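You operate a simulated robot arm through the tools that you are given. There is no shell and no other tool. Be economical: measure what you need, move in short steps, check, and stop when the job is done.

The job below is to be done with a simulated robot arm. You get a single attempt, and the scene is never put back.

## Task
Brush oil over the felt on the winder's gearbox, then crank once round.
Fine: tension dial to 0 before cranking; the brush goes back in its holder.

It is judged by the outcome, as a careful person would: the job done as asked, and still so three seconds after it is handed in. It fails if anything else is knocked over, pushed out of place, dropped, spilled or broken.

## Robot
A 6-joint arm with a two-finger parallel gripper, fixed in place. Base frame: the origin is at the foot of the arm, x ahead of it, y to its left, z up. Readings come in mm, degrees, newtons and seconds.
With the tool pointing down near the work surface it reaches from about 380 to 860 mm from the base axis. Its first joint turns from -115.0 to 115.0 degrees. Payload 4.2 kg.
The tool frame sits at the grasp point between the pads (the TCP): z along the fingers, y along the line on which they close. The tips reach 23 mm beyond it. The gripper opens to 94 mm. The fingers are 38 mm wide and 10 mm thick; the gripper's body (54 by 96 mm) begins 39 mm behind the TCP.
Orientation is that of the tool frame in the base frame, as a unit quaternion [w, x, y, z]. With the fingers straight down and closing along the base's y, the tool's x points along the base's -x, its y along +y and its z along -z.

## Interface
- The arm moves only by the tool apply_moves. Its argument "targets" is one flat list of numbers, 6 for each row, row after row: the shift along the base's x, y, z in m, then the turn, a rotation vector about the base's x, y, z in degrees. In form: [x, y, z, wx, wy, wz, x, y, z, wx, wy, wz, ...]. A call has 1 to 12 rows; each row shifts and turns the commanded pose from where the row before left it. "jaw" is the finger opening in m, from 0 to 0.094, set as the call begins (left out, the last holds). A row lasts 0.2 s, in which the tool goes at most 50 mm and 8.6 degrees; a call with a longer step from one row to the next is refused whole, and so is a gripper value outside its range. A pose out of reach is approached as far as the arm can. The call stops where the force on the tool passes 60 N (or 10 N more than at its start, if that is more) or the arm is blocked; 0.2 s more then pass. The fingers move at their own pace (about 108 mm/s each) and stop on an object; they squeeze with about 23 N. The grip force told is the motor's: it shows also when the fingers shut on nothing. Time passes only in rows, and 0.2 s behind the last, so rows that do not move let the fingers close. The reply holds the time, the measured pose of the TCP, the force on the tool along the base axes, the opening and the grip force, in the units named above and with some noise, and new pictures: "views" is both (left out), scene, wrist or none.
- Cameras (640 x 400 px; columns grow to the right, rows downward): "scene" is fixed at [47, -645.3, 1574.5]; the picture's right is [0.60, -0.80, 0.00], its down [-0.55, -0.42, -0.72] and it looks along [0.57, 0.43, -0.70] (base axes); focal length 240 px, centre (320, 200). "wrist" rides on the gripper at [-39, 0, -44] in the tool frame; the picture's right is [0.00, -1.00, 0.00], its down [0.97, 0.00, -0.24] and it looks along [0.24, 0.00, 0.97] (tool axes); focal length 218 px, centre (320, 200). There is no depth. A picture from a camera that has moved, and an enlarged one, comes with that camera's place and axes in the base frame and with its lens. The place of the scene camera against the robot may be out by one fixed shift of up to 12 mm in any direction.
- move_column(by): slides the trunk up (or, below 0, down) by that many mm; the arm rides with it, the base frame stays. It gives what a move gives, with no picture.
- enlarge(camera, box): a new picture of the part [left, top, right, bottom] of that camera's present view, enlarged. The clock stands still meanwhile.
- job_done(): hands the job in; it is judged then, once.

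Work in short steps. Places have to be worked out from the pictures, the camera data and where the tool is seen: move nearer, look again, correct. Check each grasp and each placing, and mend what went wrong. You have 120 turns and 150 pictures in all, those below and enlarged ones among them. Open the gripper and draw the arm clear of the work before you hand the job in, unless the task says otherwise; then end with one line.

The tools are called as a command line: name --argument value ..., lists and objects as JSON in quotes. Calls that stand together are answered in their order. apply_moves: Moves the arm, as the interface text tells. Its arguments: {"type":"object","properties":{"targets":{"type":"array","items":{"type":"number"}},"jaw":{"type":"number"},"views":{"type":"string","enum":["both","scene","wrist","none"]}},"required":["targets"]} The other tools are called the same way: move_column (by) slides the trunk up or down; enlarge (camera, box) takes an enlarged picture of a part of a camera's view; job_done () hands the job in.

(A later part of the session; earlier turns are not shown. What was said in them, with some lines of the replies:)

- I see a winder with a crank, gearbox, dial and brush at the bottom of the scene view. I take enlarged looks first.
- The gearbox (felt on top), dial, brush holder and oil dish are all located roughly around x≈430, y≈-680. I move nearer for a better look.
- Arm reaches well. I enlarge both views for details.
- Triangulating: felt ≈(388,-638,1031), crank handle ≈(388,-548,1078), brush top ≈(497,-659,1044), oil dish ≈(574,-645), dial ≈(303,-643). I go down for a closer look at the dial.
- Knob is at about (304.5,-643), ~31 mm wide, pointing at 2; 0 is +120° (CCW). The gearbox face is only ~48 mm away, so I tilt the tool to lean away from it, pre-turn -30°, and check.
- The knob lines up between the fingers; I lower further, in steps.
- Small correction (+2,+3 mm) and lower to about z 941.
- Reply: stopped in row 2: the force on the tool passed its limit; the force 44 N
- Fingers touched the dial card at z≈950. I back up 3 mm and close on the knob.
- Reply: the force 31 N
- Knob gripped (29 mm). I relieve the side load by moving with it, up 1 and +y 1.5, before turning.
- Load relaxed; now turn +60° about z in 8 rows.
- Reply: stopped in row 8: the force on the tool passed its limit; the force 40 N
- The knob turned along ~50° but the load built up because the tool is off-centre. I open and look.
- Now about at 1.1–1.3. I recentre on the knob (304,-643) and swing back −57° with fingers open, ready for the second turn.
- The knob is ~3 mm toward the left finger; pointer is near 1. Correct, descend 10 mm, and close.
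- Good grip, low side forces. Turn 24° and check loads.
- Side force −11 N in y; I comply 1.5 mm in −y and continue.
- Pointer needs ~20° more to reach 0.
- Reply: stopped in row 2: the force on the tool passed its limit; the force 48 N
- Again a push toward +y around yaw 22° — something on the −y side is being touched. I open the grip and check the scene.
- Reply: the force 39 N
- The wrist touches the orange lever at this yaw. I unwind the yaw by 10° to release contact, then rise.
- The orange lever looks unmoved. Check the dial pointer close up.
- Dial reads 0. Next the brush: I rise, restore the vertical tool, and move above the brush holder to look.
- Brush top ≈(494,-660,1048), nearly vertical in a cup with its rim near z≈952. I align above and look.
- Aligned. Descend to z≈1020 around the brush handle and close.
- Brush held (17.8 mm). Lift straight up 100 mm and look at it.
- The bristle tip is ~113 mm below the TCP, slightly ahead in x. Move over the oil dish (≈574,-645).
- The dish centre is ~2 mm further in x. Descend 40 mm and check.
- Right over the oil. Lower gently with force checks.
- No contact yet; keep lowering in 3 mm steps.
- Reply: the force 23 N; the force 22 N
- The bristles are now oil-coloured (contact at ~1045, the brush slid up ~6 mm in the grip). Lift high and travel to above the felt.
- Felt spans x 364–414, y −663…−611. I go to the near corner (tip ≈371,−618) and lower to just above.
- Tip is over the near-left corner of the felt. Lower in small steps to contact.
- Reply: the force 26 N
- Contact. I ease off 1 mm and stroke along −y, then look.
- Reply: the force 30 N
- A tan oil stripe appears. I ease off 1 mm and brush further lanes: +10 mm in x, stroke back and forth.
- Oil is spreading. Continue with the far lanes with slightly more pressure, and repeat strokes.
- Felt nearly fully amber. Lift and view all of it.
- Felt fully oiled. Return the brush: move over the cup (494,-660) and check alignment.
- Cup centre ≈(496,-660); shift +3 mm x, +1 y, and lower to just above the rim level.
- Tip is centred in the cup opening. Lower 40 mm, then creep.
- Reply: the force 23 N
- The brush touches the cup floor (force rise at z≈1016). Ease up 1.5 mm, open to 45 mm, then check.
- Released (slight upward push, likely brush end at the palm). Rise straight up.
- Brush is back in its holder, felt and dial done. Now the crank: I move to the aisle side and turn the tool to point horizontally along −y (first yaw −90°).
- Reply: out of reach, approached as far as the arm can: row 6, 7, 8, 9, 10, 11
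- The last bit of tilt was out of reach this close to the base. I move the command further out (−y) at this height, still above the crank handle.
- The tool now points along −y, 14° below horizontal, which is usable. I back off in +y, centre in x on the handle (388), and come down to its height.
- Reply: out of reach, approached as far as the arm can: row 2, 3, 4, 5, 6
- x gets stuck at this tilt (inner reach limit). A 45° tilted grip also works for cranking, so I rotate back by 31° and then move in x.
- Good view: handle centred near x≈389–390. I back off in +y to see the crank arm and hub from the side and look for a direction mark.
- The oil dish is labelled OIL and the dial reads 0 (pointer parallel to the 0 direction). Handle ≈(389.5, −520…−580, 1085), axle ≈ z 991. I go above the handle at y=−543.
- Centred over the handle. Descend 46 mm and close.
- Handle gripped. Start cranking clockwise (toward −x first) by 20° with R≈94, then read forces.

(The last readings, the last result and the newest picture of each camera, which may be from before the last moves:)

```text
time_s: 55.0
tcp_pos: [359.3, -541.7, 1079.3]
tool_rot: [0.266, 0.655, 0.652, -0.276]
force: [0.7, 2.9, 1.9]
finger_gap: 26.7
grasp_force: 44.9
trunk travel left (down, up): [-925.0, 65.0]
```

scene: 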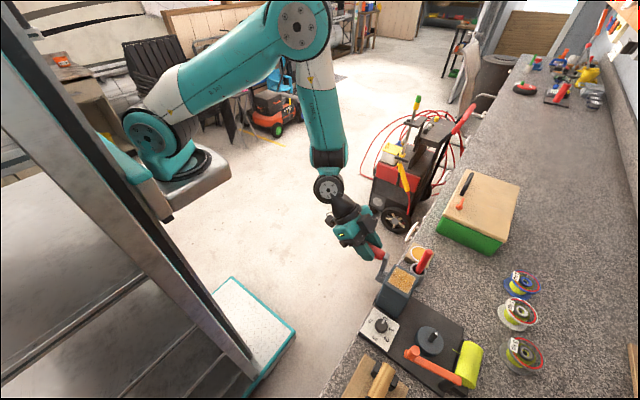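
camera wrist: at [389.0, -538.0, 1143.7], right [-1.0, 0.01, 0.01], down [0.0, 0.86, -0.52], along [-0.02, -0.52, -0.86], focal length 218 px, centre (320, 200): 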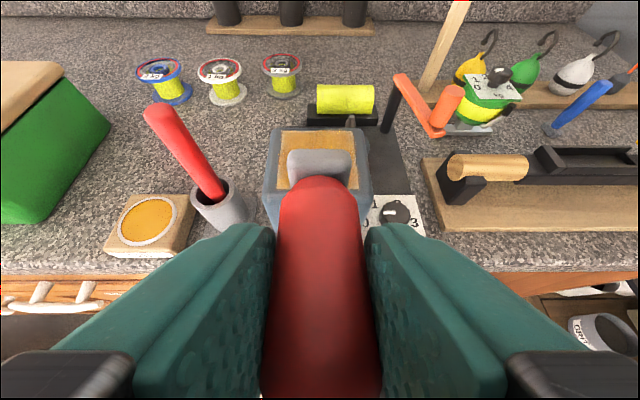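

Very low forces; continue 20°→50°.

apply_moves --targets '[-0.0149, 0, -0.0069, 0, 0, 0, -0.0134, 0, -0.0094, 0, 0, 0, -0.0116, 0, -0.0116, 0, 0, 0]' --views "scene"

```text
time_s: 55.8
tcp_pos: [323.7, -541.8, 1050.1]
tool_rot: [0.268, 0.654, 0.652, -0.274]
force: [34.6, -3.7, -21.2]
finger_gap: 26.9
grasp_force: 45.2
trunk travel left (down, up): [-925.0, 65.0]
```

scene: 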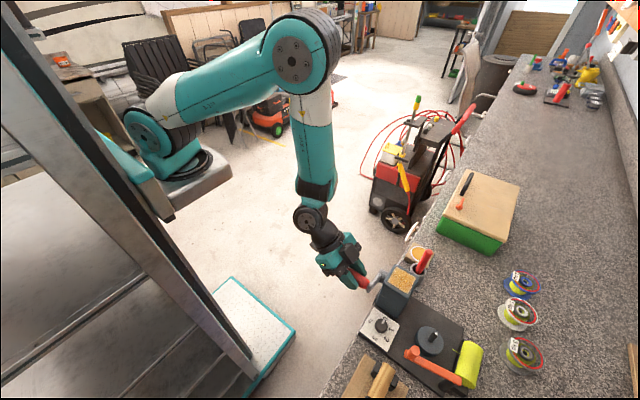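

The forces are radial inward: fitting the points gives R≈79, axle at ≈(389,1006.5), now φ≈56°. I correct onto that circle and continue to 85°.

apply_moves --targets '[-0.0021, 0, -0.0126, 0, 0, 0, -0.0047, 0, -0.013, 0, 0, 0, -0.0024, 0, -0.0135, 0, 0, 0]' --views "none"

```text
time_s: 56.5
tcp_pos: [309.7, -541.8, 1012.7]
tool_rot: [0.265, 0.655, 0.652, -0.276]
force: [12.9, 5.3, 0.0]
finger_gap: 26.7
grasp_force: 45.3
trunk travel left (down, up): [-925.0, 65.0]
```

Small radial load; use R=78 and go on to 115°.

apply_moves --targets '[0.001, 0, -0.0137, 0, 0, 0, 0.0024, 0, -0.0134, 0, 0, 0, 0.0046, 0, -0.0128, 0, 0, 0]' --views "none"

```text
time_s: 57.4
tcp_pos: [317.0, -542.4, 972.0]
tool_rot: [0.265, 0.655, 0.651, -0.277]
force: [5.5, 8.8, 1.5]
finger_gap: 26.9
grasp_force: 44.8
trunk travel left (down, up): [-925.0, 65.0]
```

Going well; continue to 145°.

apply_moves --targets '[0.0068, 0, -0.0117, 0, 0, 0, 0.0087, 0, -0.0105, 0, 0, 0, 0.0105, 0, -0.0087, 0, 0, 0]' --views "scene"

enlarge --camera "scene" --box '[290, 210, 450, 370]'

```text
time_s: 58.1
tcp_pos: [343.9, -543.3, 940.9]
tool_rot: [0.266, 0.655, 0.651, -0.276]
force: [-4.6, 1.6, -8.7]
finger_gap: 26.8
grasp_force: 45.1
trunk travel left (down, up): [-925.0, 65.0]
```

scene: 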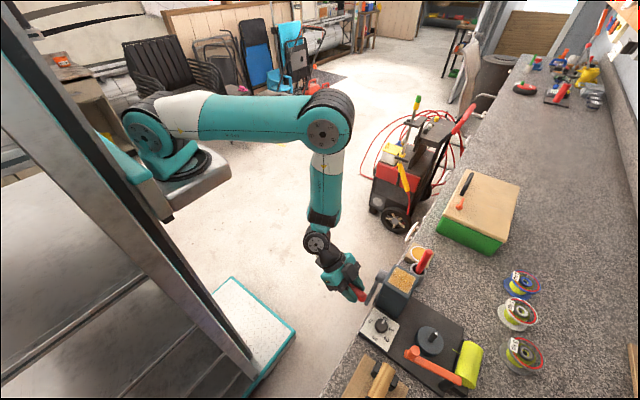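

```text
2.50 times, centred on (370, 290) of scene
camera zoom: at [47.0, -645.3, 1574.5], right [0.6, -0.8, 0.0], down [-0.55, -0.42, -0.72], along [0.57, 0.43, -0.7], focal length 601 px, centre (195, -25)
```

zoom: 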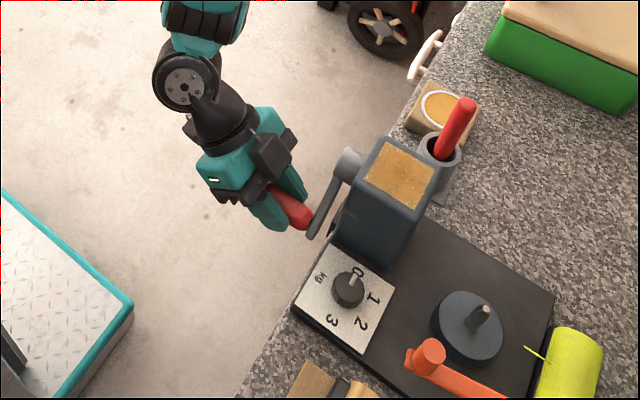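

The crank follows nicely. Continue to 185°.

apply_moves --targets '[0.0117, 0, -0.0068, 0, 0, 0, 0.0128, 0, -0.0046, 0, 0, 0, 0.0134, 0, -0.0024, 0, 0, 0, 0.0136, 0, 0, 0, 0, 0]' --views "none"

```text
time_s: 59.1
tcp_pos: [396.4, -541.7, 925.3]
tool_rot: [0.266, 0.655, 0.652, -0.275]
force: [1.5, -3.2, -23.6]
finger_gap: 26.9
grasp_force: 44.3
trunk travel left (down, up): [-925.0, 65.0]
```

Load shows the circle centre slightly lower (≈(391,1005), R≈80). Continue to 225° on that circle.

apply_moves --targets '[0.0159, 0, -0.0008, 0, 0, 0, 0.0131, 0, 0.0048, 0, 0, 0, 0.0121, 0, 0.007, 0, 0, 0, 0.0107, 0, 0.0089, 0, 0, 0]' --views "none"

```text
time_s: 60.1
tcp_pos: [444.4, -541.5, 948.1]
tool_rot: [0.267, 0.654, 0.651, -0.279]
force: [-16.1, -1.8, 13.1]
finger_gap: 26.8
grasp_force: 45.1
trunk travel left (down, up): [-925.0, 65.0]
```

Slight inward load; use R=79, centre x=390. Continue to 265°.

apply_moves --targets '[0.0066, 0, 0.0115, 0, 0, 0, 0.0066, 0, 0.0119, 0, 0, 0, 0.0047, 0, 0.013, 0, 0, 0, 0.0024, 0, 0.0135, 0, 0, 0]' --views "none"

```text
time_s: 61.1
tcp_pos: [468.9, -541.8, 997.2]
tool_rot: [0.268, 0.653, 0.653, -0.274]
force: [21.7, -3.8, -3.2]
finger_gap: 26.9
grasp_force: 45.0
trunk travel left (down, up): [-925.0, 65.0]
```

Continue to 305° with the refined circle (391,1005.5), R=79.5.

apply_moves --targets '[0.0023, 0, 0.0138, 0, 0, 0, -0.0024, 0, 0.0137, 0, 0, 0, -0.0048, 0, 0.013, 0, 0, 0, -0.0069, 0, 0.012, 0, 0, 0]' --views "none"

```text
time_s: 62.1
tcp_pos: [455.9, -541.5, 1049.4]
tool_rot: [0.266, 0.654, 0.652, -0.275]
force: [16.6, 6.3, 11.8]
finger_gap: 26.5
grasp_force: 45.5
trunk travel left (down, up): [-925.0, 65.0]
```

Finish the turn back to the start point at top (x≈389, z≈1085).

apply_moves --targets '[-0.0084, 0, 0.0116, 0, 0, 0, -0.0106, 0, 0.0089, 0, 0, 0, -0.012, 0, 0.007, 0, 0, 0, -0.013, 0, 0.0047, 0, 0, 0, -0.0137, 0, 0.0024, 0, 0, 0, -0.0094, 0, 0.0003, 0, 0, 0, 0, 0, 0, 0, 0, 0]'

enlarge --camera "scene" --box '[330, 220, 500, 400]'

```text
time_s: 63.8
tcp_pos: [387.1, -540.5, 1086.0]
tool_rot: [0.265, 0.655, 0.651, -0.277]
force: [-0.2, -15.9, -0.7]
finger_gap: 26.8
grasp_force: 45.0
trunk travel left (down, up): [-925.0, 65.0]
camera wrist: at [387.3, -537.7, 1143.8], right [-1.0, 0.01, 0.01], down [0.0, 0.86, -0.52], along [-0.02, -0.52, -0.85], focal length 218 px, centre (320, 200)
```

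scene: 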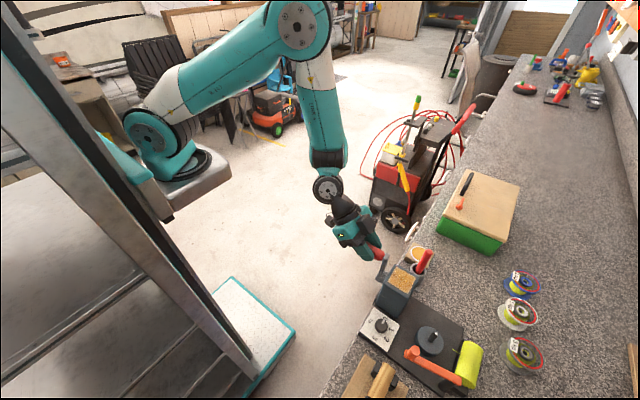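
wrist: 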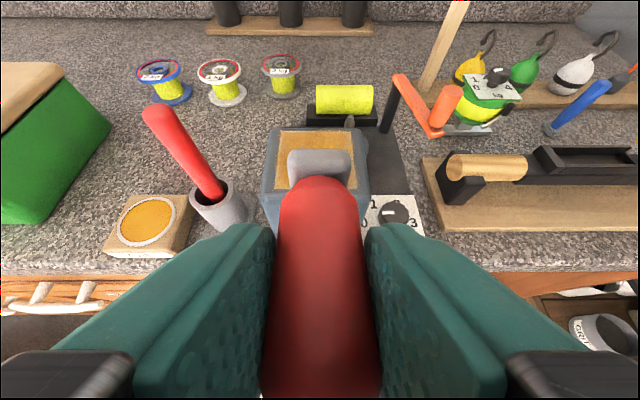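

```text
2.22 times, centred on (415, 310) of scene
camera zoom: at [47.0, -645.3, 1574.5], right [0.6, -0.8, 0.0], down [-0.55, -0.42, -0.72], along [0.57, 0.43, -0.7], focal length 534 px, centre (109, -44)
```

zoom: 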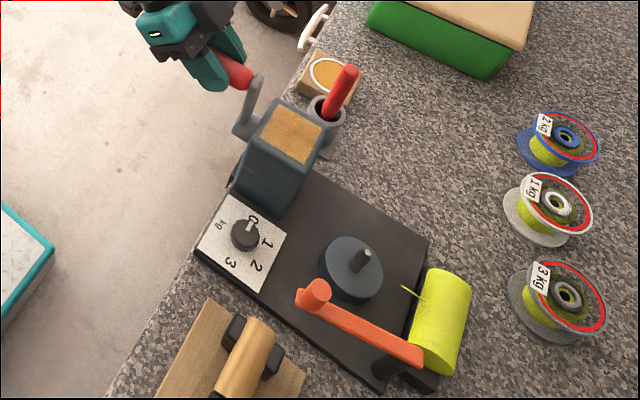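

One full turn is done, with the handle back at the top. Open and rise clear vertically.

apply_moves --targets '[0, 0, 0, 0, 0, 0, 0, 0, 0, 0, 0, 0]' --jaw 0.052 --views "none"

apply_moves --targets '[0, 0.001, 0.01, 0, 0, 0, 0, 0, 0.03, 0, 0, 0, 0, 0, 0.04, 0, 0, 0, 0, 0.02, 0.04, 0, 0, 0, 0, 0.03, 0.02, 0, 0, 0, 0, 0.04, 0, 0, 0, 0]'

enlarge --camera "scene" --box '[330, 220, 500, 400]'

enlarge --camera "wrist" --box '[240, 60, 400, 240]'

```text
time_s: 64.3
tcp_pos: [389.0, -539.7, 1084.6]
tool_rot: [0.264, 0.655, 0.652, -0.276]
force: [0.4, 0.7, -0.4]
finger_gap: 52.2
grasp_force: 0.0
trunk travel left (down, up): [-925.0, 65.0]
```

```text
time_s: 65.8
tcp_pos: [387.4, -449.8, 1227.7]
tool_rot: [0.266, 0.655, 0.652, -0.276]
force: [-0.5, -0.3, 0.8]
finger_gap: 51.9
grasp_force: 0.0
trunk travel left (down, up): [-925.0, 65.0]
camera wrist: at [386.2, -446.0, 1284.9], right [-1.0, 0.01, 0.01], down [0.0, 0.86, -0.52], along [-0.01, -0.52, -0.86], focal length 218 px, centre (320, 200)
```

scene: 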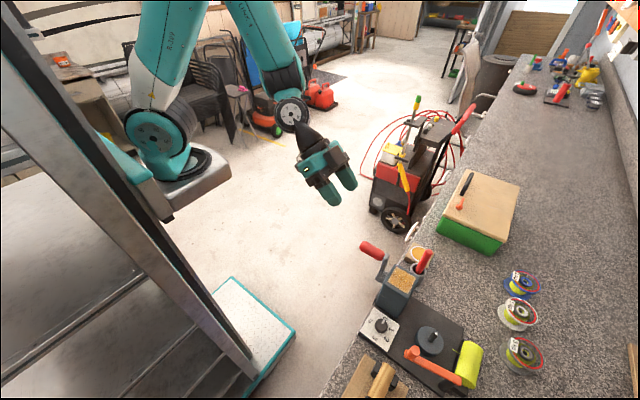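
wrist: 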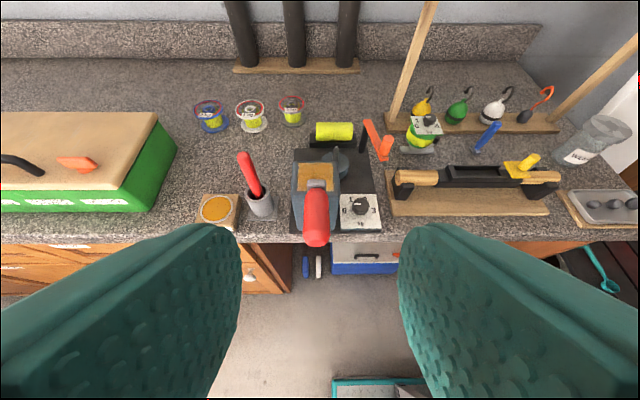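

```text
2.22 times, centred on (415, 310) of scene
camera zoom: at [47.0, -645.3, 1574.5], right [0.6, -0.8, 0.0], down [-0.55, -0.42, -0.72], along [0.57, 0.43, -0.7], focal length 534 px, centre (109, -44)
```

zoom: 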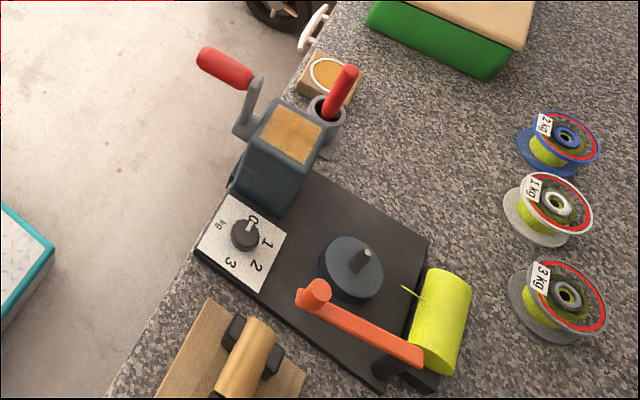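

```text
2.22 times, centred on (320, 150) of wrist
camera zoom: at [386.2, -446.0, 1284.9], right [-1.0, 0.01, 0.01], down [0.0, 0.86, -0.52], along [-0.01, -0.52, -0.86], focal length 485 px, centre (320, 311)
```

zoom: 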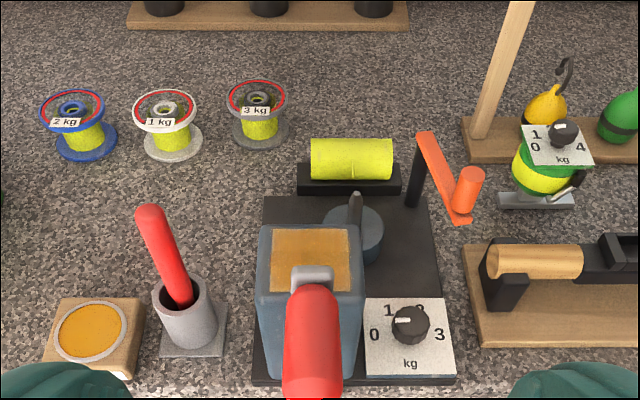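

The felt is oiled, the dial is at 0, the brush is back in its holder, and the crank has gone once round to its start. Nothing else has moved and the arm is clear, so I hand the job in.

job_done

```text
The job is handed in.
```

I set the tension dial to 0, brushed oil over the whole felt, put the brush back in its holder, and cranked the winder once round, clockwise as seen from the handle side. The wrist touched the orange lever while I was turning the dial, but it looked unmoved in the pictures afterwards.
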